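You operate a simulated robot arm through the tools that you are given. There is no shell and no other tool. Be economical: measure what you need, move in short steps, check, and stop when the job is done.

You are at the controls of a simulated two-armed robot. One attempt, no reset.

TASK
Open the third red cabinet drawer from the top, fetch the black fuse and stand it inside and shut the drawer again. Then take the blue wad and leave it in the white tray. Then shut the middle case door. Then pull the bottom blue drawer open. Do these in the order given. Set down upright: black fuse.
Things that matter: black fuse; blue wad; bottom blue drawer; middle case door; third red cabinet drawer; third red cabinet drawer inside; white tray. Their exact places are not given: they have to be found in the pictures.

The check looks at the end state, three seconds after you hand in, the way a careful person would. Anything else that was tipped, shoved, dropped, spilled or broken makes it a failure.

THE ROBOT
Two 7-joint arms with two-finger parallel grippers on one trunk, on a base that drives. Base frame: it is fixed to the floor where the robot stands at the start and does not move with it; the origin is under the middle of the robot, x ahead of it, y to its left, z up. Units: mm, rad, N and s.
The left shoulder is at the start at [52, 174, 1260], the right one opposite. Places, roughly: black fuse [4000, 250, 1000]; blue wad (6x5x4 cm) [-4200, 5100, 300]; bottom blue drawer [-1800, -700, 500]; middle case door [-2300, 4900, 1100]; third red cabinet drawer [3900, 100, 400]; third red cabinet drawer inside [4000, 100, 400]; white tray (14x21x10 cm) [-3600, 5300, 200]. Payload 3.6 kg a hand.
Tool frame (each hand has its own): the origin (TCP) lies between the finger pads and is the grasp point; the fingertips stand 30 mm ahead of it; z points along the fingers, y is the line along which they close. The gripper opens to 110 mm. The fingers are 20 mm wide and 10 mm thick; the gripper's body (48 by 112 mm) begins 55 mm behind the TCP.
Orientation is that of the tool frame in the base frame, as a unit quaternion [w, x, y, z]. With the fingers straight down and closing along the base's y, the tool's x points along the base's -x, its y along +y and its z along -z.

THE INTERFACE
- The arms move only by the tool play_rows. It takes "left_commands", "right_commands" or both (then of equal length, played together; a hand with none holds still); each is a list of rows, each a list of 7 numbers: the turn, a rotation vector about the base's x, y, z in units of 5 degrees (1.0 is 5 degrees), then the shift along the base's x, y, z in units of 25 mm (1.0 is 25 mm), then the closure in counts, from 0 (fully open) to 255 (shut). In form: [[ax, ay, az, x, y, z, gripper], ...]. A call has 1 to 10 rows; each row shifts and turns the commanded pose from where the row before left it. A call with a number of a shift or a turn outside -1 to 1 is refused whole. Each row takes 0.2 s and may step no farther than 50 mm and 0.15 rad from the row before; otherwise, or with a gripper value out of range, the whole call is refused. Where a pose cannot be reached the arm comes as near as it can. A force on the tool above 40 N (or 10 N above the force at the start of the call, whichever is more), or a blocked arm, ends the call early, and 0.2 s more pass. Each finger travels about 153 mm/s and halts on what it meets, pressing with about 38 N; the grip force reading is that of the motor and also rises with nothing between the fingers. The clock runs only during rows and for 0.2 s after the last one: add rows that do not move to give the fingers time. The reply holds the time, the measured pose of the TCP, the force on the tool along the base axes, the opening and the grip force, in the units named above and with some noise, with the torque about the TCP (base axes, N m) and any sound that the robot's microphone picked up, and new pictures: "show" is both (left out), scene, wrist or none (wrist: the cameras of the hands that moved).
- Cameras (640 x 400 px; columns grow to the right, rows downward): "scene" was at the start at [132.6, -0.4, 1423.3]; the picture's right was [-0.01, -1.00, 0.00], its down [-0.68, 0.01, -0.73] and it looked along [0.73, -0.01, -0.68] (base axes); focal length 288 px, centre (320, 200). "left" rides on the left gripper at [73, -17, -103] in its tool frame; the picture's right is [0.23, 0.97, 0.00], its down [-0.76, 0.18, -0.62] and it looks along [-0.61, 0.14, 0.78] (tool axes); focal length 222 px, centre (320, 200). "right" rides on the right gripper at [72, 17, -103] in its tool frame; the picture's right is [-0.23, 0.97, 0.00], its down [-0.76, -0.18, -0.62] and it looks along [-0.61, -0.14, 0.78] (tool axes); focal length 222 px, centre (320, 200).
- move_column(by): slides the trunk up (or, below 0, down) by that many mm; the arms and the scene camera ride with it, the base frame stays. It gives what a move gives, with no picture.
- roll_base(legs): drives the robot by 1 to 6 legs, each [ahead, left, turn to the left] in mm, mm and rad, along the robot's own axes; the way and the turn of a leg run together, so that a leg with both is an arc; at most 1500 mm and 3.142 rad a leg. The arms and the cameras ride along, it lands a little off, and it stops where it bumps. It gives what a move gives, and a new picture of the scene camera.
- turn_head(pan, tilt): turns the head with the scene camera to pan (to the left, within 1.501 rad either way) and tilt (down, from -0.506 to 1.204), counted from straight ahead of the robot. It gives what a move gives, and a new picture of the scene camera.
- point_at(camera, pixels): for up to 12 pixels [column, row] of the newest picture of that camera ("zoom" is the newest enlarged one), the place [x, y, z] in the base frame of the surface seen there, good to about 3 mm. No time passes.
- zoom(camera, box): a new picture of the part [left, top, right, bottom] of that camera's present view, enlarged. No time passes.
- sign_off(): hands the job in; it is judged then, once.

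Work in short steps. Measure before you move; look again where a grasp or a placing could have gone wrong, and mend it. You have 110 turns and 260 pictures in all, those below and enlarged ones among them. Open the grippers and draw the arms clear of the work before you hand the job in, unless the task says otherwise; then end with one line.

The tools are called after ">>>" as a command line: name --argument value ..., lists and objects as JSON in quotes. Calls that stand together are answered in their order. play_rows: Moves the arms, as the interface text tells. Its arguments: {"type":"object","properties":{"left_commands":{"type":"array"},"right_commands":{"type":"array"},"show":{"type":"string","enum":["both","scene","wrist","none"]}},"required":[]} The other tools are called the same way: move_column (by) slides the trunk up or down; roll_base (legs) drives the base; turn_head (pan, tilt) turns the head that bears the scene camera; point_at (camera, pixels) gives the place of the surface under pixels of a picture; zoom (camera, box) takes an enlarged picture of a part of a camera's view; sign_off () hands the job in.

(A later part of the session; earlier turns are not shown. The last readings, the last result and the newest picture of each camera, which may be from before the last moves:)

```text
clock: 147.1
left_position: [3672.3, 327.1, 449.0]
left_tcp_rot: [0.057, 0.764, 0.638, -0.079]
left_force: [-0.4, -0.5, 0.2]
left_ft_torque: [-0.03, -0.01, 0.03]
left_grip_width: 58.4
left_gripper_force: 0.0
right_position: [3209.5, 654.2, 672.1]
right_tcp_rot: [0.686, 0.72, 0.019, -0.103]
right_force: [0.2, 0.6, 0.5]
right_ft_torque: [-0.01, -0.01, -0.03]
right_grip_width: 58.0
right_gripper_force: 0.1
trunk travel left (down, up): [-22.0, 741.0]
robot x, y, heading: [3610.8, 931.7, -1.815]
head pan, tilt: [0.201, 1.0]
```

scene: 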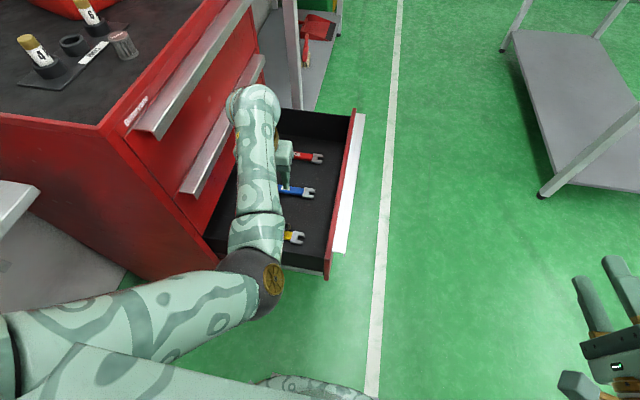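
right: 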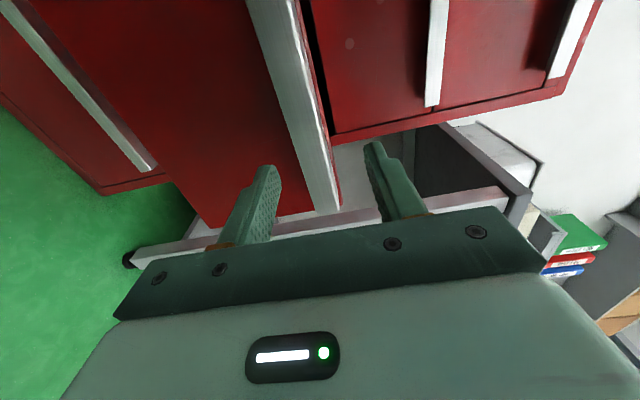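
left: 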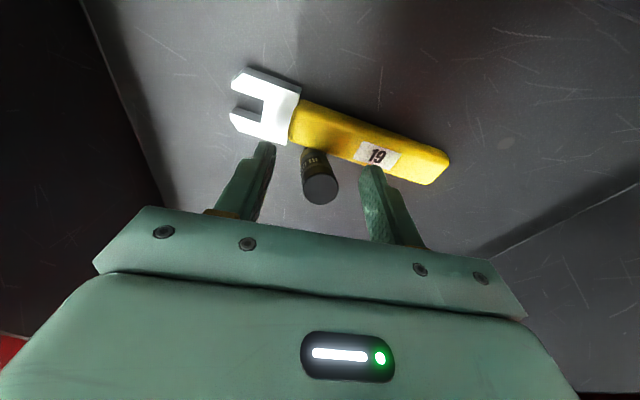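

The fuse is between the pads. I close and lift 50 mm.

>>> play_rows --left_commands '[[0, 0, 0, 0, 0, 0, 200], [0, 0, 0, 0, 0, 0, 255], [0, 0, 0, 0, 0, 0, 255], [0, 0, 0, 0, 0, 0.6, 255], [0, 0, 0, 0, 0, 0.7, 255], [0, 0, 0, 0, 0, 0.7, 255]]' --show "wrist"

>>> zoom --camera "left" --box '[256, 90, 384, 220]'

```text
clock: 148.7
left_position: [3703.1, 325.0, 495.1]
left_tcp_rot: [0.081, 0.763, 0.639, -0.054]
left_force: [1.0, -1.0, -0.5]
left_ft_torque: [0.01, -0.01, 0.03]
left_grip_width: 21.0
left_gripper_force: 38.0
right_position: [3209.6, 652.7, 673.2]
right_tcp_rot: [0.686, 0.72, 0.018, -0.101]
right_force: [0.4, 0.1, -0.8]
right_ft_torque: [0.03, -0.03, 0.01]
right_grip_width: 58.3
right_gripper_force: 0.0
trunk travel left (down, up): [-22.0, 741.0]
robot x, y, heading: [3613.7, 926.5, -1.819]
head pan, tilt: [0.201, 1.0]
stopped in row 6 (left hand): the arm was blocked; the commanded pose is now the measured one
```

left: 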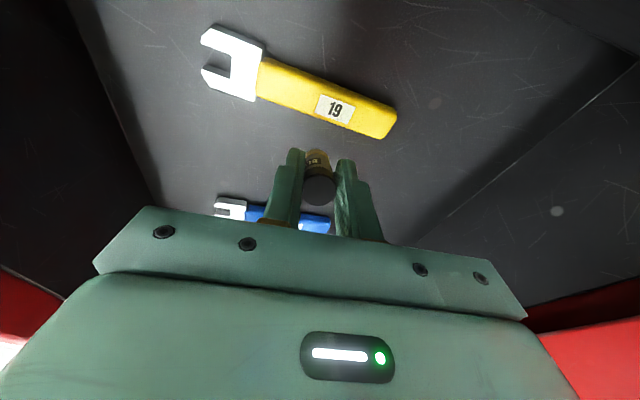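

```text
3.08 times, centred on (320, 155) of left
```

zoom: 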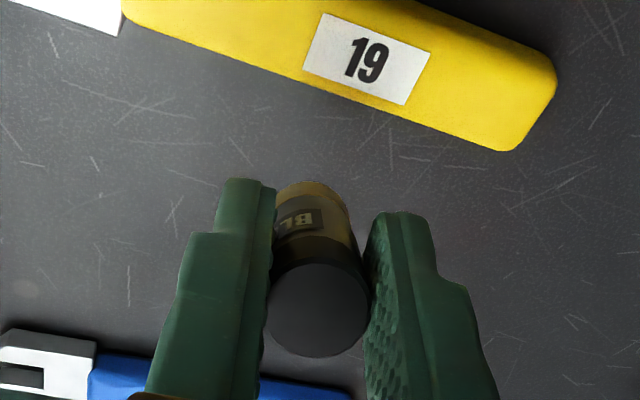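

The fuse is lifted. I roll 85 mm forward so the hand is over the gap between the wrenches, then pitch the hand back by 22° to make the fuse upright.

>>> roll_base --legs '[[85, 0, 0]]'

>>> play_rows --left_commands '[[0.85, -0.22, 0, 0, 0, 0, 255], [0.85, -0.22, 0, 0, 0, 0, 255], [0.85, -0.22, 0, 0, 0, 0, 255], [0.85, -0.22, 0, 0, 0, 0, 255], [0.85, -0.22, 0, 0, 0, 0, 255]]' --show "wrist"

>>> zoom --camera "left" --box '[240, 70, 400, 230]'

>>> point_at --camera "left" --pixels '[[320, 195], [318, 165], [315, 155], [312, 148], [325, 150]]'

```text
clock: 149.8
left_position: [3681.6, 241.9, 494.0]
left_tcp_rot: [0.08, 0.764, 0.638, -0.055]
left_force: [-0.5, 0.0, -1.2]
left_ft_torque: [-0.03, -0.03, 0.0]
left_grip_width: 20.7
left_gripper_force: 37.4
right_position: [3188.3, 569.1, 672.4]
right_tcp_rot: [0.686, 0.72, 0.019, -0.102]
right_force: [-1.4, 0.6, 0.0]
right_ft_torque: [-0.01, -0.01, -0.03]
right_grip_width: 58.2
right_gripper_force: 0.0
trunk travel left (down, up): [-22.0, 741.0]
robot x, y, heading: [3587.7, 843.6, -1.815]
head pan, tilt: [0.201, 1.0]
```

scene: 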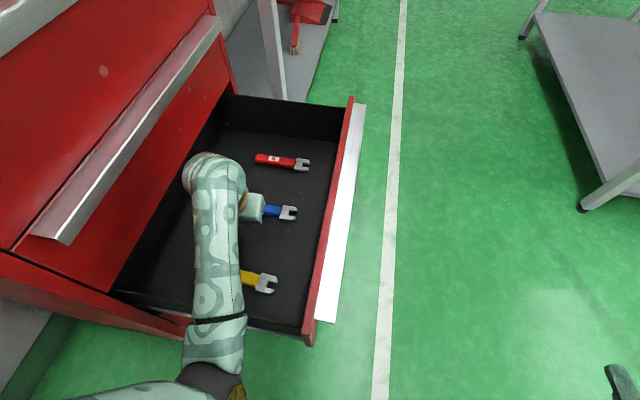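

```text
clock: 151.0
left_position: [3680.9, 241.3, 493.8]
left_tcp_rot: [-0.033, 0.767, 0.633, 0.102]
left_force: [-0.5, -0.1, -0.2]
left_ft_torque: [0.0, 0.0, 0.0]
left_grip_width: 20.8
left_gripper_force: 37.8
right_position: [3188.5, 568.4, 672.4]
right_tcp_rot: [0.686, 0.72, 0.019, -0.103]
right_force: [0.5, -0.3, 0.2]
right_ft_torque: [-0.01, 0.01, 0.01]
right_grip_width: 58.0
right_gripper_force: 0.0
trunk travel left (down, up): [-22.0, 741.0]
robot x, y, heading: [3591.7, 845.4, -1.819]
head pan, tilt: [0.201, 1.0]
```

left: 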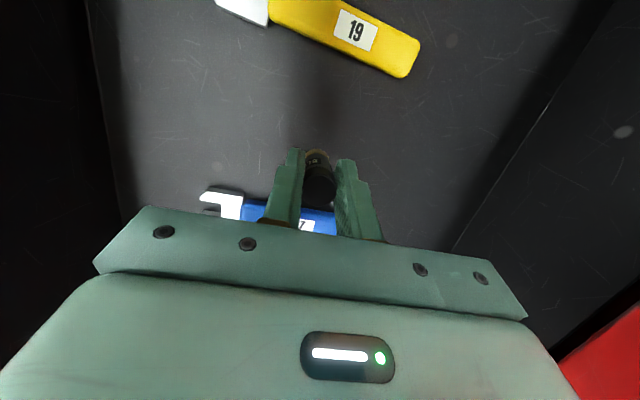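

```text
2.50 times, centred on (320, 150) of left
```

zoom: 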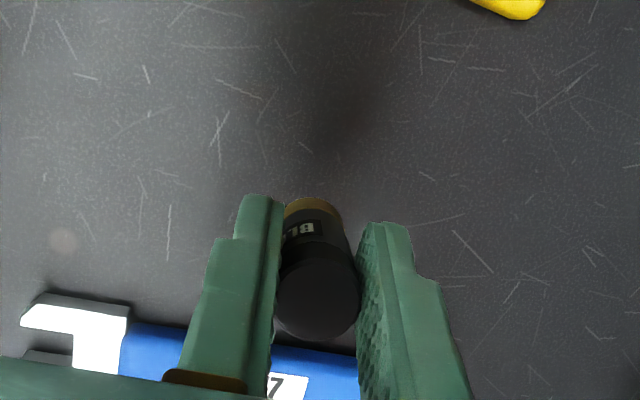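

```text
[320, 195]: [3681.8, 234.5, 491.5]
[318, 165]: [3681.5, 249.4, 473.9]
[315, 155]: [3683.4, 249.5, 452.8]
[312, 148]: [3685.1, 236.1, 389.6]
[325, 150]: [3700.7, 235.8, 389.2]
```

The fuse's near face is plumb (y 249.4 at z 474, 249.5 at z 453). I lower it.

>>> play_rows --left_commands '[[0, 0, 0, 0, 0, -0.8, 255], [0, 0, 0, 0, 0, -0.7, 255], [0, 0, 0, 0, 0, -0.12, 255]]' --show "none"

>>> zoom --camera "left" --box '[240, 70, 400, 230]'

>>> point_at --camera "zoom" --pixels '[[315, 240], [315, 260], [310, 215], [315, 205], [310, 190]]'

```text
clock: 151.8
left_position: [3680.5, 239.5, 453.9]
left_tcp_rot: [-0.032, 0.767, 0.633, 0.101]
left_force: [-1.3, 0.3, -0.6]
left_ft_torque: [-0.02, 0.0, 0.02]
left_grip_width: 20.8
left_gripper_force: 37.7
right_position: [3189.5, 568.1, 673.1]
right_tcp_rot: [0.686, 0.721, 0.018, -0.102]
right_force: [0.3, -0.3, -0.7]
right_ft_torque: [0.03, 0.05, -0.01]
right_grip_width: 58.2
right_gripper_force: 0.0
trunk travel left (down, up): [-22.0, 741.0]
robot x, y, heading: [3589.4, 840.9, -1.818]
head pan, tilt: [0.201, 1.0]
```

```text
2.50 times, centred on (320, 150) of left
```

zoom: 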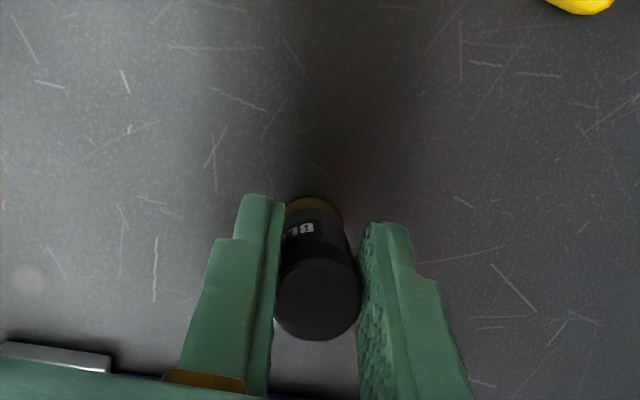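

```text
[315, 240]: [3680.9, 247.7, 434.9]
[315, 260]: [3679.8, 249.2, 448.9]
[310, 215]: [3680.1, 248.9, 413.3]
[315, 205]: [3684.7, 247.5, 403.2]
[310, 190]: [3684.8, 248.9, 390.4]
```

Plumb still, base a few millimetres above the floor. I go down in small steps until touch.

>>> play_rows --left_commands '[[0, 0, 0, 0, 0, -0.12, 255], [0, 0, 0, 0, 0, -0.1, 255]]' --show "none"

```text
clock: 152.4
left_position: [3680.4, 240.0, 449.8]
left_tcp_rot: [-0.03, 0.768, 0.632, 0.098]
left_force: [-0.7, 0.6, 19.2]
left_ft_torque: [0.0, 0.08, 0.03]
left_grip_width: 20.9
left_gripper_force: 38.5
right_position: [3189.2, 569.9, 673.7]
right_tcp_rot: [0.686, 0.72, 0.019, -0.103]
right_force: [1.0, -0.5, 0.5]
right_ft_torque: [-0.02, -0.02, -0.03]
right_grip_width: 58.2
right_gripper_force: 0.0
trunk travel left (down, up): [-22.0, 741.0]
robot x, y, heading: [3589.2, 844.5, -1.817]
head pan, tilt: [0.201, 1.0]
```

Contact at 19 N with no torque. I open and lift straight up by the trunk.

>>> play_rows --left_commands '[[0, 0, 0, 0, 0, 0.04, 200], [0, 0, 0, 0, 0, 0, 120], [0, 0, 0, 0, 0, 0, 120]]' --show "none"

>>> move_column --by 140

>>> zoom --camera "left" --box '[200, 30, 440, 230]'

>>> point_at --camera "zoom" --pixels '[[310, 180], [315, 150], [310, 165], [310, 200], [310, 220], [310, 240]]'

```text
clock: 153.2
left_position: [3681.7, 241.9, 449.1]
left_tcp_rot: [-0.032, 0.767, 0.633, 0.101]
left_force: [-0.3, 0.1, -0.3]
left_ft_torque: [-0.01, 0.03, 0.03]
left_grip_width: 58.2
left_gripper_force: 0.1
right_position: [3187.6, 569.6, 672.2]
right_tcp_rot: [0.686, 0.72, 0.019, -0.103]
right_force: [0.1, 0.2, 0.9]
right_ft_torque: [0.0, 0.02, -0.01]
right_grip_width: 58.2
right_gripper_force: 0.0
trunk travel left (down, up): [-22.0, 741.0]
robot x, y, heading: [3589.8, 844.8, -1.817]
head pan, tilt: [0.201, 1.0]
```

```text
clock: 154.9
left_position: [3682.3, 241.5, 588.0]
left_tcp_rot: [-0.032, 0.767, 0.632, 0.1]
left_force: [-0.3, -0.8, -0.6]
left_ft_torque: [0.01, 0.03, -0.02]
left_grip_width: 58.2
left_gripper_force: 0.1
right_position: [3188.7, 568.7, 811.3]
right_tcp_rot: [0.686, 0.72, 0.019, -0.102]
right_force: [0.3, 0.2, -0.2]
right_ft_torque: [0.0, -0.01, 0.01]
right_grip_width: 58.0
right_gripper_force: 0.0
trunk travel left (down, up): [-162.0, 601.0]
robot x, y, heading: [3588.1, 843.9, -1.82]
head pan, tilt: [0.201, 1.0]
```

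```text
2.00 times, centred on (320, 130) of left
```

zoom: 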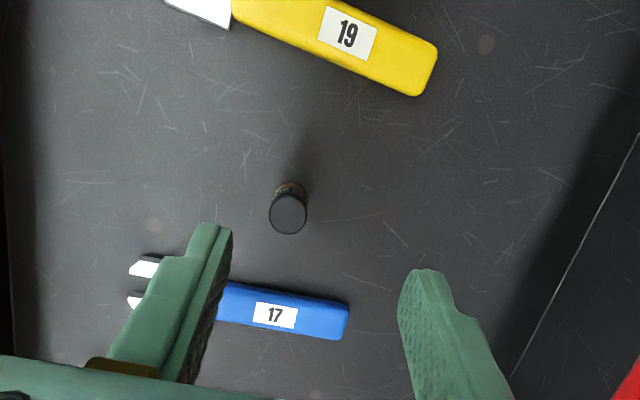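

```text
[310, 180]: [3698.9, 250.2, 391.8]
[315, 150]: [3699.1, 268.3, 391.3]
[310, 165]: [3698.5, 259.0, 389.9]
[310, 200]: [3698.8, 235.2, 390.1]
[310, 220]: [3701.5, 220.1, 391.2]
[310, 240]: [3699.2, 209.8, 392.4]
```

The fuse stands upright and clear of both wrenches. Now I back out and drive around to the front of the drawer to shut it.

>>> roll_base --legs '[[-320, 0, 0], [0, -560, 0], [0, 0, 1.568], [0, -848, 0]]'

>>> play_rows --left_commands '[[0, 0, 0, 0.248, 0.969, 0, 120], [0, 0, 0, 0.248, 0.969, 0, 120], [0, 0, 0, 0.248, 0.969, 0, 120], [0, 0, 0, 0.248, 0.969, 0, 120], [0, 0, 0, 0.248, 0.969, 0, 120], [0, 0, 0, 0.248, 0.969, 0, 120], [0, 0, 0, 0.248, 0.969, 0, 120], [0, 0, 0, 0.248, 0.969, 0, 120], [0, 0, 0, 0.248, 0.969, 0, 120], [0, 0, 0, 0.248, 0.969, 0, 120]]' --right_commands '[[0.91, -0.47, -0.66, 0.5, 0.3, 0, 120], [0.91, -0.47, -0.66, 0.5, 0.3, 0, 120], [0, 0, 0, 0.5, 0.3, 0, 120], [0, 0, 0, 0.7, 0.5, 0, 180], [0, 0, 0, 0.7, 0.5, 0, 255], [0, 0, 0, 0.7, 0.5, -0.8, 255], [0, 0, 0, 0, 0, -0.9, 255], [0, 0, 0, 0, 0, -0.9, 255], [0, 0, 0, 0, 0, -0.9, 255], [0, 0, 0, 0, 0, -0.8, 255]]' --show "none"

>>> play_rows --left_commands '[[0, 0, 0, -0.967, 0.25, 0, 120], [0, 0, 0, -0.967, 0.25, 0, 120], [0, 0, 0, -0.967, 0.25, 0, 120], [0, 0, 0, -0.967, 0.25, 0, 120], [0, 0, 0, -0.967, 0.25, 0, 120]]' --show "scene"

```text
clock: 167.6
left_position: [3539.0, 562.0, 589.1]
left_tcp_rot: [-0.093, 0.089, 0.99, 0.048]
left_force: [0.7, 0.0, -0.1]
left_ft_torque: [-0.01, 0.0, -0.01]
left_grip_width: 58.3
left_gripper_force: 0.1
right_position: [3215.1, 65.4, 812.8]
right_tcp_rot: [0.555, 0.493, 0.525, 0.415]
right_force: [0.5, 0.2, 0.0]
right_ft_torque: [0.01, -0.02, -0.01]
right_grip_width: 58.2
right_gripper_force: 0.1
trunk travel left (down, up): [-162.0, 601.0]
robot x, y, heading: [2936.7, 463.9, -0.236]
head pan, tilt: [0.201, 1.0]
```

scene: 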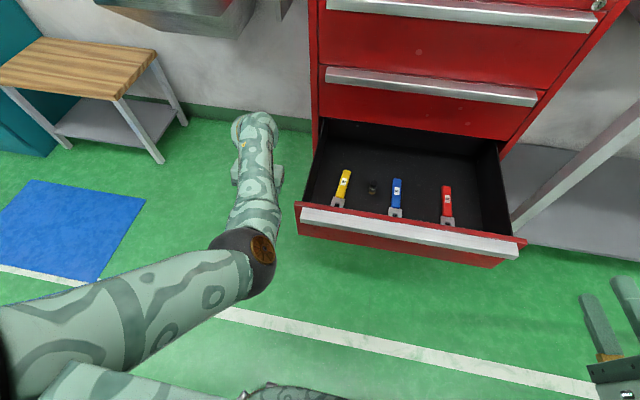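

```text
clock: 169.8
left_position: [3600.8, 803.9, 589.1]
left_tcp_rot: [-0.094, 0.089, 0.99, 0.048]
left_force: [-1.2, -0.5, -0.1]
left_ft_torque: [0.0, -0.01, 0.03]
left_grip_width: 58.1
left_gripper_force: 0.1
right_position: [3305.5, 124.1, 704.7]
right_tcp_rot: [0.559, 0.547, 0.437, 0.444]
right_force: [-0.8, -0.5, -0.6]
right_ft_torque: [0.01, -0.02, -0.01]
right_grip_width: 0.2
right_gripper_force: 37.3
trunk travel left (down, up): [-162.0, 601.0]
robot x, y, heading: [2939.4, 465.3, -0.233]
head pan, tilt: [0.201, 1.0]
```

```text
clock: 171.0
left_position: [3480.5, 836.1, 587.7]
left_tcp_rot: [-0.093, 0.089, 0.99, 0.048]
left_force: [0.3, 0.3, -0.3]
left_ft_torque: [0.0, -0.01, -0.02]
left_grip_width: 58.3
left_gripper_force: 0.0
right_position: [3305.6, 125.1, 704.6]
right_tcp_rot: [0.559, 0.547, 0.438, 0.443]
right_force: [0.1, 0.1, -0.4]
right_ft_torque: [0.01, -0.01, -0.02]
right_grip_width: 0.0
right_gripper_force: 37.7
trunk travel left (down, up): [-162.0, 601.0]
robot x, y, heading: [2939.5, 462.1, -0.234]
head pan, tilt: [0.201, 1.0]
```

scene: 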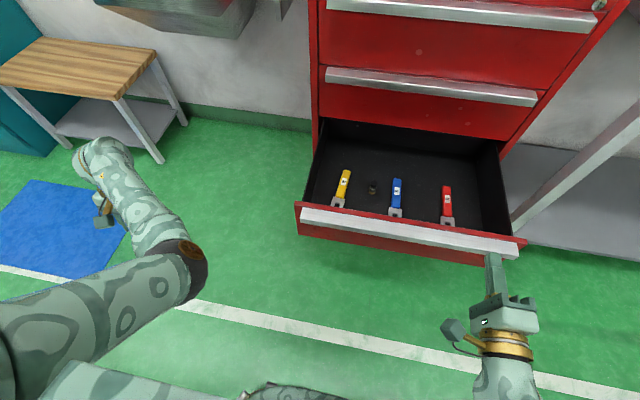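

I check the bench corner against the left hand's path, then lower the trunk and creep up to the handle.

>>> point_at --camera "scene" --pixels '[[120, 97], [158, 55], [162, 160], [400, 228], [490, 246], [373, 187], [210, 10]]'

>>> move_column --by -159

>>> roll_base --legs '[[65, 0, -0.014]]'

```text
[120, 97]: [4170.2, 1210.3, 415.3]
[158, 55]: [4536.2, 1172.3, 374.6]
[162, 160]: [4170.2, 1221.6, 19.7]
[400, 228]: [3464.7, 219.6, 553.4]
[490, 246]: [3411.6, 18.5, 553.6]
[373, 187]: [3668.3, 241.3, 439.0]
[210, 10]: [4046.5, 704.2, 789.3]
```

```text
clock: 172.8
left_position: [3479.6, 835.2, 430.4]
left_tcp_rot: [-0.094, 0.09, 0.99, 0.048]
left_force: [-0.1, 0.6, 0.4]
left_ft_torque: [0.0, 0.0, -0.02]
left_grip_width: 58.1
left_gripper_force: 0.1
right_position: [3304.9, 124.6, 546.1]
right_tcp_rot: [0.558, 0.547, 0.438, 0.444]
right_force: [-0.3, 0.1, 1.2]
right_ft_torque: [-0.01, -0.03, 0.03]
right_grip_width: 0.0
right_gripper_force: 37.9
trunk travel left (down, up): [-3.0, 760.0]
robot x, y, heading: [2938.9, 465.0, -0.236]
head pan, tilt: [0.201, 1.0]
```

```text
clock: 173.8
left_position: [3547.5, 811.5, 429.6]
left_tcp_rot: [-0.094, 0.097, 0.99, 0.048]
left_force: [-0.3, 0.9, 0.2]
left_ft_torque: [-0.01, 0.02, 0.0]
left_grip_width: 58.2
left_gripper_force: 0.1
right_position: [3363.1, 105.4, 546.2]
right_tcp_rot: [0.561, 0.551, 0.434, 0.438]
right_force: [0.6, 0.5, 0.1]
right_ft_torque: [0.01, 0.0, 0.0]
right_grip_width: 0.0
right_gripper_force: 37.5
trunk travel left (down, up): [-3.0, 760.0]
robot x, y, heading: [3003.1, 450.5, -0.256]
head pan, tilt: [0.201, 1.0]
```

scene: 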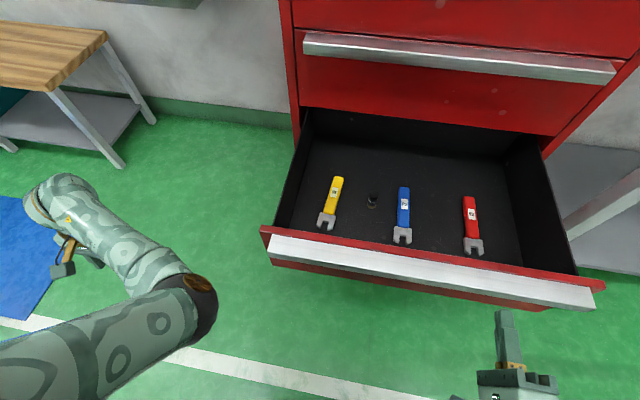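

The fingertip is about 35 mm from the handle. I approach slowly to contact.

>>> play_rows --right_commands '[[0, 0, 0, 0.31, -0.08, -0.12, 255], [0, 0, 0, 0.31, -0.08, 0, 255], [0, 0, 0, 0.31, -0.08, 0, 255], [0, 0, 0, 0.31, -0.08, 0, 255], [0, 0, 0, 0.31, -0.08, 0, 255], [0, 0, 0, 0.31, -0.08, 0, 255]]' --show "none"

>>> roll_base --legs '[[240, 0, 0]]'

```text
clock: 175.2
left_position: [3546.8, 811.9, 430.0]
left_tcp_rot: [-0.093, 0.096, 0.99, 0.048]
left_force: [0.2, 0.1, 0.7]
left_ft_torque: [-0.01, -0.01, 0.01]
left_grip_width: 57.9
left_gripper_force: 0.0
right_position: [3410.1, 92.8, 542.3]
right_tcp_rot: [0.562, 0.55, 0.434, 0.439]
right_force: [0.3, 0.0, 0.2]
right_ft_torque: [-0.02, -0.04, 0.01]
right_grip_width: 0.0
right_gripper_force: 38.2
trunk travel left (down, up): [-3.0, 760.0]
robot x, y, heading: [2998.4, 449.9, -0.246]
head pan, tilt: [0.201, 1.0]
```

```text
clock: 177.0
left_position: [3781.3, 755.1, 429.8]
left_tcp_rot: [-0.094, 0.096, 0.99, 0.048]
left_force: [0.8, 0.4, 0.6]
left_ft_torque: [-0.05, 0.02, 0.04]
left_grip_width: 58.2
left_gripper_force: 0.0
right_position: [3645.4, 34.3, 542.9]
right_tcp_rot: [0.561, 0.55, 0.436, 0.439]
right_force: [-0.1, 0.7, -0.7]
right_ft_torque: [0.01, 0.03, 0.02]
right_grip_width: 0.0
right_gripper_force: 37.8
trunk travel left (down, up): [-3.0, 760.0]
robot x, y, heading: [3234.9, 389.9, -0.248]
head pan, tilt: [0.201, 1.0]
```

scene: 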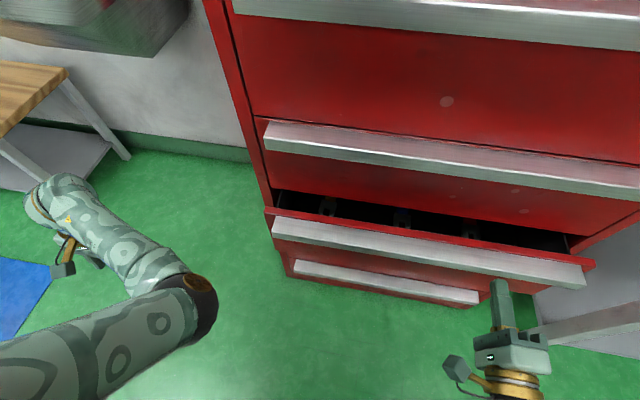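

About 65 mm to go. I push slowly with the arm.

>>> play_rows --right_commands '[[0, 0, 0, 0.25, -0.064, 0, 255], [0, 0, 0, 0.25, -0.064, 0, 255], [0, 0, 0, 0.25, -0.064, 0, 255], [0, 0, 0, 0.25, -0.064, 0, 255], [0, 0, 0, 0.25, -0.064, 0, 255], [0, 0, 0, 0.25, -0.064, 0, 255], [0, 0, 0, 0.25, -0.064, 0, 255], [0, 0, 0, 0.25, -0.064, 0, 255], [0, 0, 0, 0.25, -0.064, 0, 255], [0, 0, 0, 0.25, -0.064, 0, 255]]' --show "none"

>>> play_rows --right_commands '[[0, 0, 0, 0.2, -0.05, 0, 255], [0, 0, 0, 0.2, -0.05, 0, 255], [0, 0, 0, 0.2, -0.05, 0, 255], [0, 0, 0, 0.2, -0.05, 0, 255]]' --show "scene"

```text
clock: 179.2
left_position: [3781.2, 753.9, 430.0]
left_tcp_rot: [-0.093, 0.096, 0.99, 0.048]
left_force: [1.0, -0.1, 1.0]
left_ft_torque: [0.03, 0.0, -0.01]
left_grip_width: 58.0
left_gripper_force: 0.0
right_position: [3707.0, 18.6, 543.2]
right_tcp_rot: [0.561, 0.549, 0.436, 0.44]
right_force: [0.3, 0.3, -0.7]
right_ft_torque: [0.0, 0.01, 0.0]
right_grip_width: 0.0
right_gripper_force: 38.0
trunk travel left (down, up): [-3.0, 760.0]
robot x, y, heading: [3237.0, 391.2, -0.243]
head pan, tilt: [0.201, 1.0]
```

```text
clock: 179.8
left_position: [3780.4, 754.1, 431.5]
left_tcp_rot: [-0.093, 0.097, 0.99, 0.048]
left_force: [0.1, -0.7, 0.5]
left_ft_torque: [0.0, 0.01, -0.01]
left_grip_width: 58.2
left_gripper_force: 0.1
right_position: [3710.6, 17.1, 543.1]
right_tcp_rot: [0.561, 0.551, 0.435, 0.439]
right_force: [-16.4, 5.4, 9.2]
right_ft_torque: [0.05, -0.23, 0.22]
right_grip_width: 0.0
right_gripper_force: 37.4
trunk travel left (down, up): [-3.0, 760.0]
robot x, y, heading: [3235.9, 390.8, -0.248]
head pan, tilt: [0.201, 1.0]
stopped in row 2 (right hand): the force on the tool passed its limit at 51 N (the readings are from after the stop); the commanded pose is now the measured one
```

scene: 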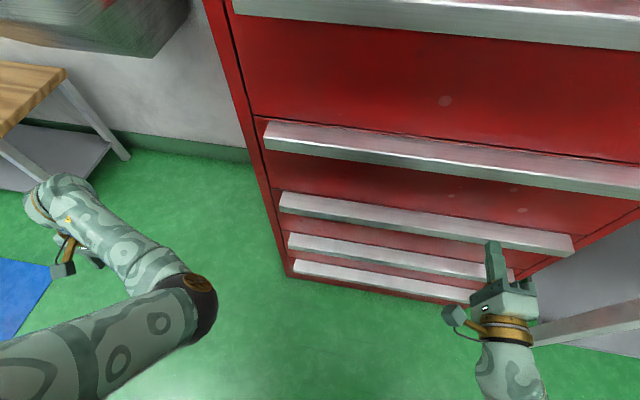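

The third drawer is shut again (fingertip at its original closed depth). I back off, raise the trunk, tuck the left arm in, and drive through the corridor toward the other side of the room.

>>> roll_base --legs '[[-450, 140, 0]]'

>>> move_column --by 330

>>> play_rows --left_commands '[[0, 0, 0, 0.25, -0.99, 0, 120], [0, 0, 0, 0.25, -0.99, 0, 120], [0, 0, 0, 0.25, -0.99, 0, 120], [0, 0, 0, 0.25, -0.99, 0, 120], [0, 0, 0, 0.25, -0.99, 0, 120], [0, 0, 0, 0.25, -0.99, 0, 120], [0, 0, 0, 0.25, -0.99, 0, 120], [0, 0, 0, 0.25, -0.99, 0, 120], [0, 0, 0, 0.25, -0.99, 0, 120], [0, 0, 0, 0.25, -0.99, 0, 120]]' --show "none"

>>> roll_base --legs '[[0, 0, -2.894], [1450, 0, 0], [1350, 0, 0], [0, 0, -0.93]]'

>>> turn_head --pan 0 --tilt 0.35

```text
clock: 182.6
left_position: [3385.1, 999.7, 429.4]
left_tcp_rot: [-0.093, 0.096, 0.99, 0.048]
left_force: [-0.1, 0.0, 0.6]
left_ft_torque: [0.0, 0.02, -0.01]
left_grip_width: 58.5
left_gripper_force: 0.0
right_position: [3317.5, 262.7, 539.9]
right_tcp_rot: [0.559, 0.552, 0.435, 0.439]
right_force: [-0.5, 0.7, -0.7]
right_ft_torque: [-0.01, 0.0, 0.01]
right_grip_width: 0.2
right_gripper_force: 37.3
trunk travel left (down, up): [-3.0, 760.0]
robot x, y, heading: [2840.0, 635.3, -0.245]
head pan, tilt: [0.201, 1.0]
```

scene: 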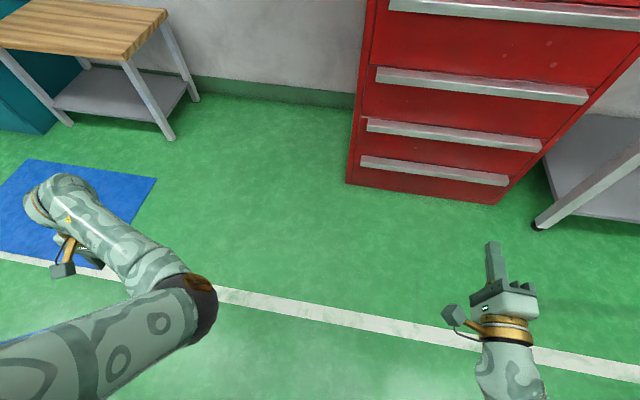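

```text
clock: 185.8
left_position: [3385.8, 999.0, 759.3]
left_tcp_rot: [-0.094, 0.096, 0.99, 0.048]
left_force: [-0.6, 0.0, -0.4]
left_ft_torque: [0.01, -0.01, 0.02]
left_grip_width: 58.2
left_gripper_force: 0.0
right_position: [3317.7, 262.6, 871.7]
right_tcp_rot: [0.559, 0.553, 0.436, 0.438]
right_force: [-0.1, 0.3, -0.4]
right_ft_torque: [0.0, 0.01, 0.01]
right_grip_width: 0.0
right_gripper_force: 37.7
trunk travel left (down, up): [-333.0, 430.0]
robot x, y, heading: [2839.4, 636.2, -0.244]
head pan, tilt: [0.201, 1.0]
```

```text
clock: 188.0
left_position: [3446.7, 751.5, 760.7]
left_tcp_rot: [-0.095, 0.096, 0.99, 0.048]
left_force: [-0.8, -0.4, -0.5]
left_ft_torque: [0.02, -0.03, -0.02]
left_grip_width: 58.2
left_gripper_force: 0.0
right_position: [3317.8, 262.2, 870.1]
right_tcp_rot: [0.559, 0.552, 0.437, 0.438]
right_force: [0.6, 0.0, -0.6]
right_ft_torque: [0.02, 0.01, 0.0]
right_grip_width: 0.0
right_gripper_force: 37.7
trunk travel left (down, up): [-333.0, 430.0]
robot x, y, heading: [2840.2, 638.7, -0.248]
head pan, tilt: [0.201, 1.0]
```

```text
clock: 210.8
left_position: [-517.4, 882.2, 760.4]
left_tcp_rot: [0.077, 0.899, -0.426, 0.071]
left_force: [0.0, -0.1, -0.3]
left_ft_torque: [-0.02, 0.02, 0.04]
left_grip_width: 58.2
left_gripper_force: 0.2
right_position: [-105.6, 1176.0, 870.4]
right_tcp_rot: [-0.222, -0.223, 0.668, 0.674]
right_force: [0.7, 0.9, 0.7]
right_ft_torque: [-0.01, -0.01, 0.01]
right_grip_width: 0.0
right_gripper_force: 38.1
trunk travel left (down, up): [-333.0, 430.0]
robot x, y, heading: [27.2, 581.7, 2.198]
head pan, tilt: [0.201, 1.0]
```

scene: 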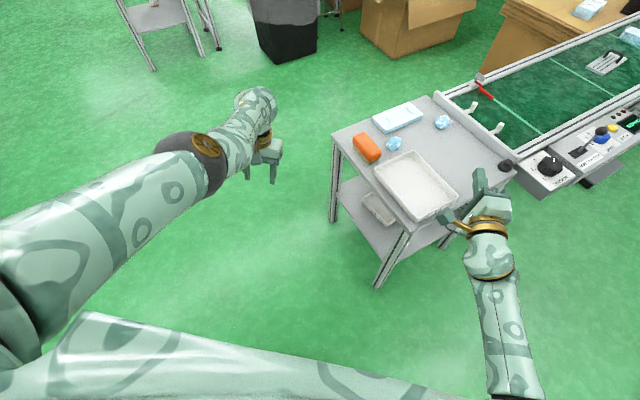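

```text
clock: 211.8
left_position: [-517.1, 881.8, 759.6]
left_tcp_rot: [0.077, 0.899, -0.426, 0.071]
left_force: [0.5, -0.2, -0.2]
left_ft_torque: [-0.01, 0.04, 0.05]
left_grip_width: 58.4
left_gripper_force: 0.0
right_position: [-104.7, 1175.6, 871.3]
right_tcp_rot: [-0.223, -0.223, 0.667, 0.675]
right_force: [-0.4, 1.3, -1.2]
right_ft_torque: [-0.04, -0.01, 0.0]
right_grip_width: 0.0
right_gripper_force: 37.5
trunk travel left (down, up): [-333.0, 430.0]
robot x, y, heading: [24.5, 581.9, 2.203]
head pan, tilt: [0.0, 0.351]
```

scene: 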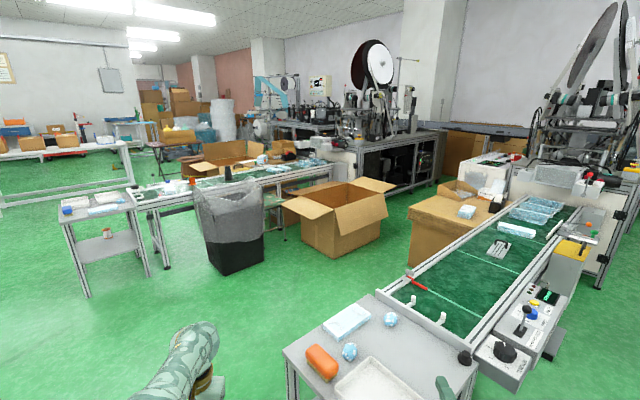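

Machines and tables lie ahead. I zoom toward the region of the wad, tray and case door around (310,140), and measure the obstacles.

>>> zoom --camera "scene" --box '[150, 60, 470, 260]'

>>> point_at --camera "scene" --pixels '[[285, 148], [313, 156], [345, 160], [430, 170], [350, 255], [240, 270], [165, 268], [330, 165], [85, 295], [285, 375], [410, 250], [200, 150]]'

```text
2.00 times, centred on (310, 160) of scene
```

zoom: 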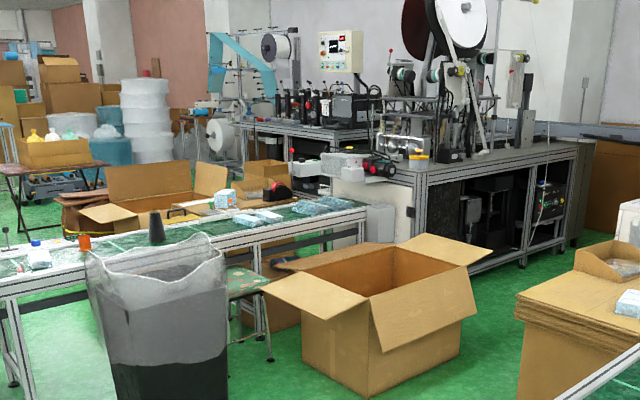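

```text
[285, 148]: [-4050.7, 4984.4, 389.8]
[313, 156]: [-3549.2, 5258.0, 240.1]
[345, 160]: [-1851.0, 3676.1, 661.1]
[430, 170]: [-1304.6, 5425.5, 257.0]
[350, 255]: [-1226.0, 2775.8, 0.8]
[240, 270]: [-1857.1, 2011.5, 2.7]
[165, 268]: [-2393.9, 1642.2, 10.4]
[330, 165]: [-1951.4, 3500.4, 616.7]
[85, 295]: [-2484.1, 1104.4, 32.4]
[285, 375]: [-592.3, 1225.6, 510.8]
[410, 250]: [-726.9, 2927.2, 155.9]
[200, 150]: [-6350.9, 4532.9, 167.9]
```

The wad and tray lie beyond the conveyor, which I must go around on its left end near (-2484,1104). I drive along y≈430 to x≈-3000 and look north.

>>> roll_base --legs '[[0, 0, 0.94], [1450, 130, 0], [1450, 0, 0], [0, 0, -1.3]]'

>>> turn_head --pan 0.9 --tilt 0.35

```text
clock: 231.5
left_position: [-3258.0, 1053.0, 760.8]
left_tcp_rot: [0.09, 0.791, -0.603, 0.053]
left_force: [-0.5, 0.3, -1.1]
left_ft_torque: [0.0, 0.03, 0.02]
left_grip_width: 58.0
left_gripper_force: 0.0
right_position: [-2763.5, 1155.1, 870.5]
right_tcp_rot: [-0.078, -0.08, 0.699, 0.707]
right_force: [-0.4, 0.2, -0.6]
right_ft_torque: [0.02, 0.0, 0.01]
right_grip_width: 0.2
right_gripper_force: 37.7
trunk travel left (down, up): [-333.0, 430.0]
robot x, y, heading: [-2881.6, 561.8, 1.787]
head pan, tilt: [0.0, 0.351]
```

scene: 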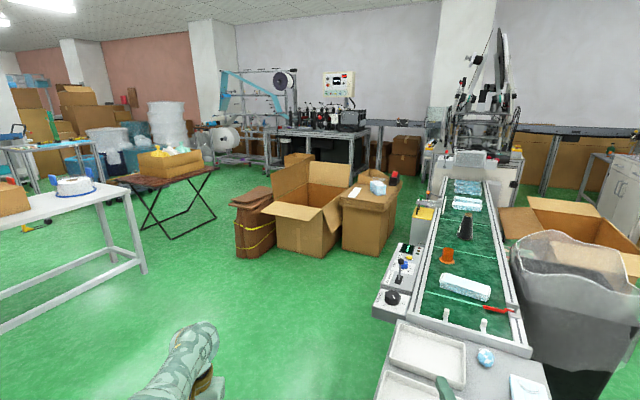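

```text
clock: 232.7
left_position: [-3258.3, 1053.2, 760.6]
left_tcp_rot: [0.091, 0.791, -0.603, 0.054]
left_force: [1.0, 0.3, 0.9]
left_ft_torque: [0.01, 0.02, 0.0]
left_grip_width: 58.0
left_gripper_force: 0.0
right_position: [-2763.5, 1154.4, 870.2]
right_tcp_rot: [-0.079, -0.079, 0.698, 0.707]
right_force: [-0.5, 0.2, 0.0]
right_ft_torque: [0.04, 0.02, 0.0]
right_grip_width: 0.0
right_gripper_force: 38.7
trunk travel left (down, up): [-333.0, 430.0]
robot x, y, heading: [-2887.0, 559.2, 1.789]
head pan, tilt: [0.901, 0.351]
```

scene: 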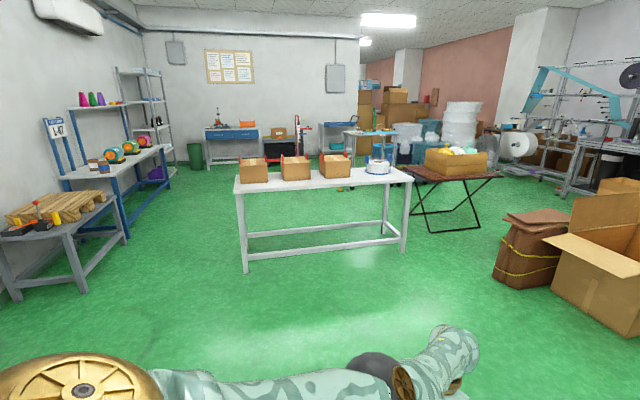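

>>> turn_head --pan 0 --tilt 0.35

>>> zoom --camera "scene" --box '[210, 90, 450, 240]'

>>> point_at --camera "scene" --pixels '[[240, 258], [280, 252], [230, 205], [215, 215], [175, 238], [300, 164], [297, 175], [340, 170], [404, 165], [425, 150], [385, 150], [345, 200]]'

```text
clock: 233.9
left_position: [-3259.0, 1052.9, 760.7]
left_tcp_rot: [0.09, 0.791, -0.603, 0.054]
left_force: [-0.3, -0.7, 0.1]
left_ft_torque: [0.02, -0.01, -0.03]
left_grip_width: 58.1
left_gripper_force: 0.0
right_position: [-2763.0, 1154.8, 870.6]
right_tcp_rot: [-0.079, -0.08, 0.698, 0.707]
right_force: [-0.3, 0.4, -1.5]
right_ft_torque: [0.0, -0.01, -0.01]
right_grip_width: 0.1
right_gripper_force: 37.8
trunk travel left (down, up): [-333.0, 430.0]
robot x, y, heading: [-2884.3, 557.6, 1.783]
head pan, tilt: [0.0, 0.351]
```

scene: 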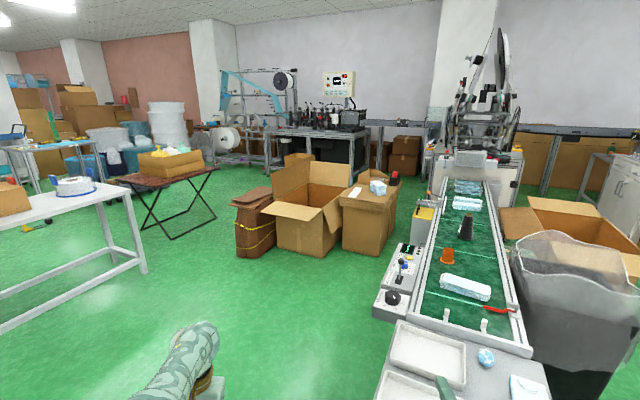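

```text
2.67 times, centred on (330, 165) of scene
```

zoom: 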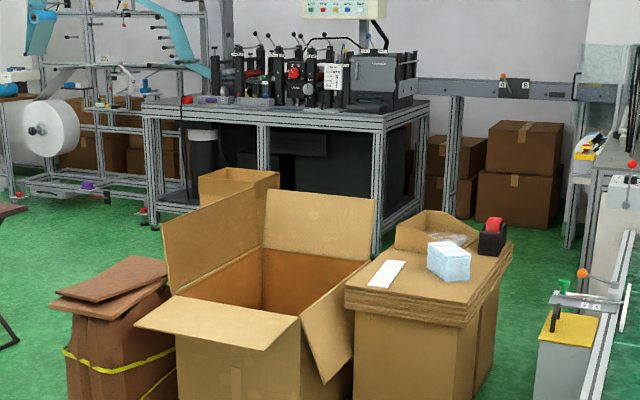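

```text
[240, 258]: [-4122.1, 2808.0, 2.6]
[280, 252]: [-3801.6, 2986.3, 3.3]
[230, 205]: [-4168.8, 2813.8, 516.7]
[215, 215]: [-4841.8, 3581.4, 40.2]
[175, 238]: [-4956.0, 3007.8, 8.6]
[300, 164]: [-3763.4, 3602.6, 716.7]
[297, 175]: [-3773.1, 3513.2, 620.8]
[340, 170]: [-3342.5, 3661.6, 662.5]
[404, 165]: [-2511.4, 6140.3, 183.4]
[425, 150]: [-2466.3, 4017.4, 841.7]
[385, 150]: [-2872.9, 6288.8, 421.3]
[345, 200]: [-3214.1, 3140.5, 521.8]
```

The way in is the gap between the white table corner (-4657,2180), the black table (x<-4800) and the sacks (x>-4190). I face +y and slide diagonally through it.

>>> roll_base --legs '[[0, 0, -0.213], [971, 783, 0], [971, 783, 0], [500, 30, 0], [650, -30, 0]]'

>>> turn_head --pan -0.35 --tilt 0.5

```text
clock: 252.6
left_position: [-4665.0, 4222.7, 759.7]
left_tcp_rot: [0.097, 0.714, -0.692, 0.043]
left_force: [-0.4, 0.4, -0.7]
left_ft_torque: [-0.01, -0.01, -0.04]
left_grip_width: 58.2
left_gripper_force: 0.0
right_position: [-4159.5, 4204.6, 870.5]
right_tcp_rot: [0.005, 0.003, 0.704, 0.711]
right_force: [0.4, 0.1, 0.7]
right_ft_torque: [0.03, -0.03, -0.01]
right_grip_width: 0.0
right_gripper_force: 38.0
trunk travel left (down, up): [-333.0, 430.0]
robot x, y, heading: [-4419.3, 3656.3, 1.545]
head pan, tilt: [0.0, 0.351]
```

scene: 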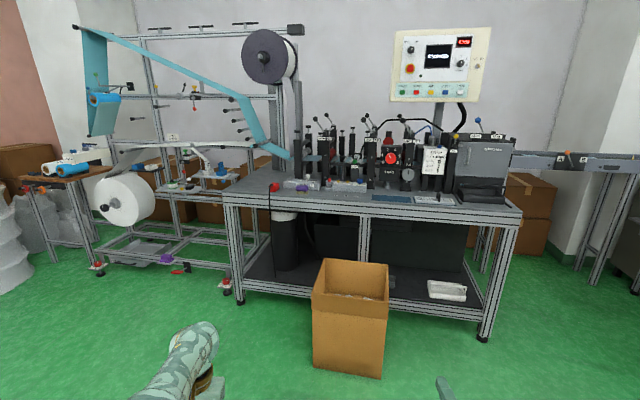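

```text
clock: 253.4
left_position: [-4664.1, 4222.8, 760.5]
left_tcp_rot: [0.095, 0.715, -0.692, 0.043]
left_force: [-0.2, 0.6, -1.1]
left_ft_torque: [-0.04, -0.01, 0.01]
left_grip_width: 58.4
left_gripper_force: 0.0
right_position: [-4159.6, 4205.5, 870.1]
right_tcp_rot: [0.006, 0.004, 0.703, 0.711]
right_force: [-0.4, -0.1, 0.1]
right_ft_torque: [-0.01, 0.01, -0.05]
right_grip_width: 0.2
right_gripper_force: 37.3
trunk travel left (down, up): [-333.0, 430.0]
robot x, y, heading: [-4412.0, 3656.1, 1.546]
head pan, tilt: [-0.351, 0.499]
```

scene: 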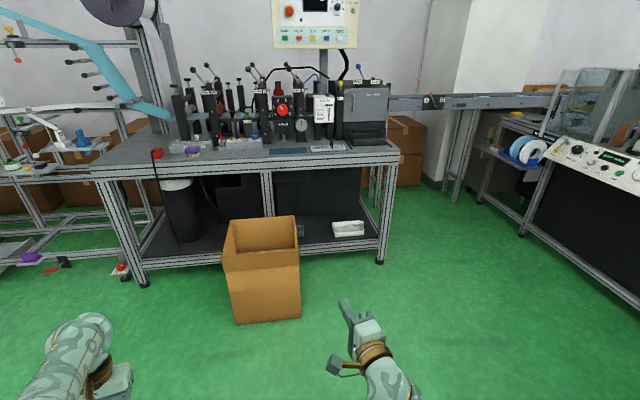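

The box (265,270) likely holds the wad, and the white tray is on the machine's lower shelf at (347,228). I measure these, and move in for a look inside.

>>> point_at --camera "scene" --pixels '[[225, 252], [299, 257], [294, 217], [232, 222], [265, 240], [262, 318], [333, 232], [363, 232], [348, 223], [385, 262], [130, 280], [590, 110]]'

>>> zoom --camera "scene" --box '[210, 190, 400, 310]'

>>> zoom --camera "scene" --box '[460, 50, 640, 170]'

```text
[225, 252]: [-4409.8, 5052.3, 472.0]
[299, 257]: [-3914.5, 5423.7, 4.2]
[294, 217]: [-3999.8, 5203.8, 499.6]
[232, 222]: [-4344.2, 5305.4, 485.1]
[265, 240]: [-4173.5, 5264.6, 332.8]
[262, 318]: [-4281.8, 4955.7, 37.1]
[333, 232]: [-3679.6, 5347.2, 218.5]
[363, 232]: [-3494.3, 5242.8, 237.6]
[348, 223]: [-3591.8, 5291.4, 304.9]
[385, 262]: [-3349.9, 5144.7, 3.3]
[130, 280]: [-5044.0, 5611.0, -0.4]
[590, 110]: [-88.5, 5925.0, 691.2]
```

```text
3.33 times, centred on (305, 250) of scene
```

zoom: 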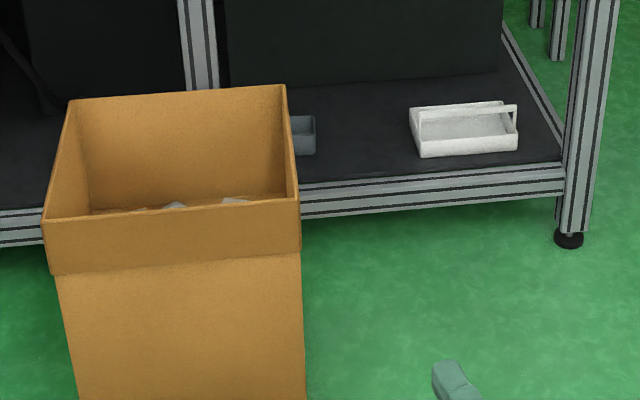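

```text
3.33 times, centred on (550, 110) of scene
```

zoom: 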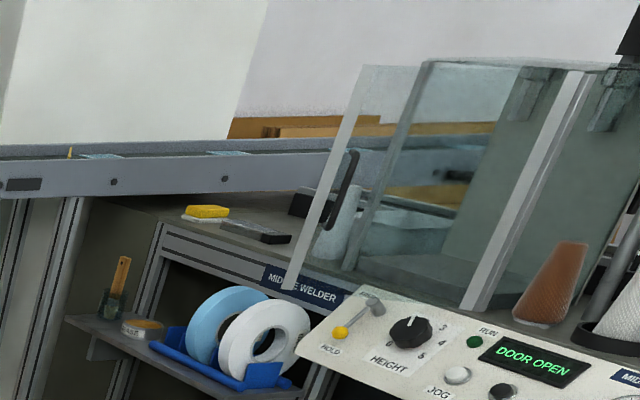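

The wad is in the box; the case ("middle welder", glass door open) is at the right. I raise the trunk, straighten and lower the left arm into a hanging pose, pull the right arm back, then roll up to the box and look in.

>>> move_column --by 270

>>> play_rows --left_commands '[[0.75, -0.27, 0, 0, -0.4, -1, 60], [0.75, -0.27, 0, 0, -0.4, -1, 0], [0.75, -0.27, 0, 0, -0.4, -1, 0], [0, 0, 0, 0, -0.5, -1, 0], [0, 0, 0, 0, -0.5, -1, 0], [0, 0, 0, 0, -0.5, -1, 0], [0, 0, 0, 0, -0.5, -1, 0], [0, 0, 0, 0, -0.5, -1, 0], [0, 0, 0, 0, -0.5, -1, 0], [0, 0, 0, 0, -0.5, -1, 0]]' --right_commands '[[0, 0, 0, 0, -1, 0, 255], [0, 0, 0, 0, -1, 0, 255], [0, 0, 0, 0, -1, 0, 255], [0, 0, 0, 0, -1, 0, 255], [0, 0, 0, 0, -1, 0, 255], [0, 0, 0, 0, -1, 0, 255], [0, 0, 0, 0, -1, 0, 255], [0, 0, 0, 0, 0, 0, 255], [0, 0, 0, 0, 0, 0, 255], [0, 0, 0, 0, 0, 0, 255]]' --show "none"

>>> roll_base --legs '[[780, -460, 0]]'

>>> turn_head --pan 0.3 --tilt 1.0

```text
clock: 256.2
left_position: [-4663.9, 4229.6, 1089.8]
left_tcp_rot: [0.057, 0.719, -0.693, 0.007]
left_force: [0.1, -0.4, 0.1]
left_ft_torque: [-0.01, 0.0, 0.01]
left_grip_width: 58.2
left_gripper_force: 0.1
right_position: [-4159.7, 4204.8, 1140.1]
right_tcp_rot: [0.005, 0.003, 0.703, 0.711]
right_force: [-0.1, -0.3, 0.4]
right_ft_torque: [-0.03, 0.01, 0.0]
right_grip_width: 0.1
right_gripper_force: 38.1
trunk travel left (down, up): [-603.0, 160.0]
robot x, y, heading: [-4416.8, 3653.0, 1.549]
head pan, tilt: [-0.351, 0.499]
```

```text
clock: 258.4
left_position: [-4673.2, 4096.4, 847.7]
left_tcp_rot: [-0.039, 0.72, -0.692, -0.037]
left_force: [-0.2, -0.3, -0.8]
left_ft_torque: [0.0, -0.03, -0.01]
left_grip_width: 109.9
left_gripper_force: 0.0
left hand out of reach, approached as far as the arm can: row 9, 10
right_position: [-4158.8, 4027.3, 1141.9]
right_tcp_rot: [0.006, 0.003, 0.703, 0.711]
right_force: [0.6, 0.0, -0.2]
right_ft_torque: [-0.01, -0.01, 0.02]
right_grip_width: 0.0
right_gripper_force: 38.0
trunk travel left (down, up): [-603.0, 160.0]
robot x, y, heading: [-4415.1, 3654.6, 1.546]
head pan, tilt: [-0.351, 0.499]
```

```text
clock: 263.1
left_position: [-4185.6, 4858.2, 847.1]
left_tcp_rot: [-0.038, 0.716, -0.696, -0.036]
left_force: [1.1, 0.2, 0.5]
left_ft_torque: [0.01, 0.01, -0.01]
left_grip_width: 110.1
left_gripper_force: 0.0
right_position: [-3673.7, 4785.0, 1141.0]
right_tcp_rot: [0.008, 0.006, 0.703, 0.711]
right_force: [-0.4, 0.1, 0.1]
right_ft_torque: [0.02, 0.02, 0.0]
right_grip_width: 0.0
right_gripper_force: 37.7
trunk travel left (down, up): [-603.0, 160.0]
robot x, y, heading: [-3932.0, 4412.2, 1.536]
head pan, tilt: [-0.351, 0.499]
```

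scene: 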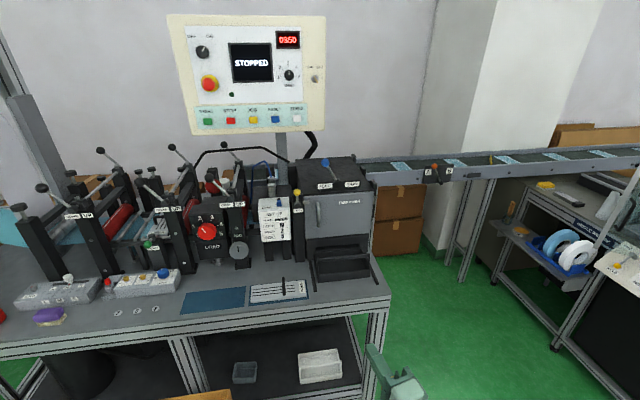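

```text
clock: 264.1
left_position: [-4185.8, 4858.4, 846.9]
left_tcp_rot: [-0.039, 0.716, -0.696, -0.035]
left_force: [0.8, 0.3, -0.1]
left_ft_torque: [0.02, -0.03, 0.02]
left_grip_width: 109.9
left_gripper_force: 0.1
right_position: [-3673.6, 4784.5, 1141.1]
right_tcp_rot: [0.009, 0.006, 0.702, 0.712]
right_force: [0.1, 0.1, -0.4]
right_ft_torque: [-0.01, -0.01, 0.03]
right_grip_width: 0.0
right_gripper_force: 37.3
trunk travel left (down, up): [-603.0, 160.0]
robot x, y, heading: [-3933.7, 4415.2, 1.54]
head pan, tilt: [0.3, 1.0]
```

scene: 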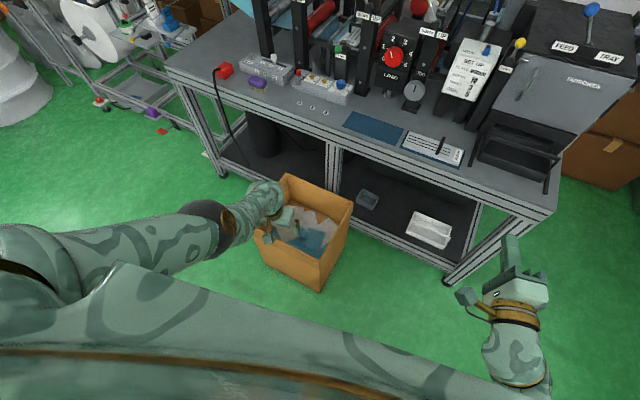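

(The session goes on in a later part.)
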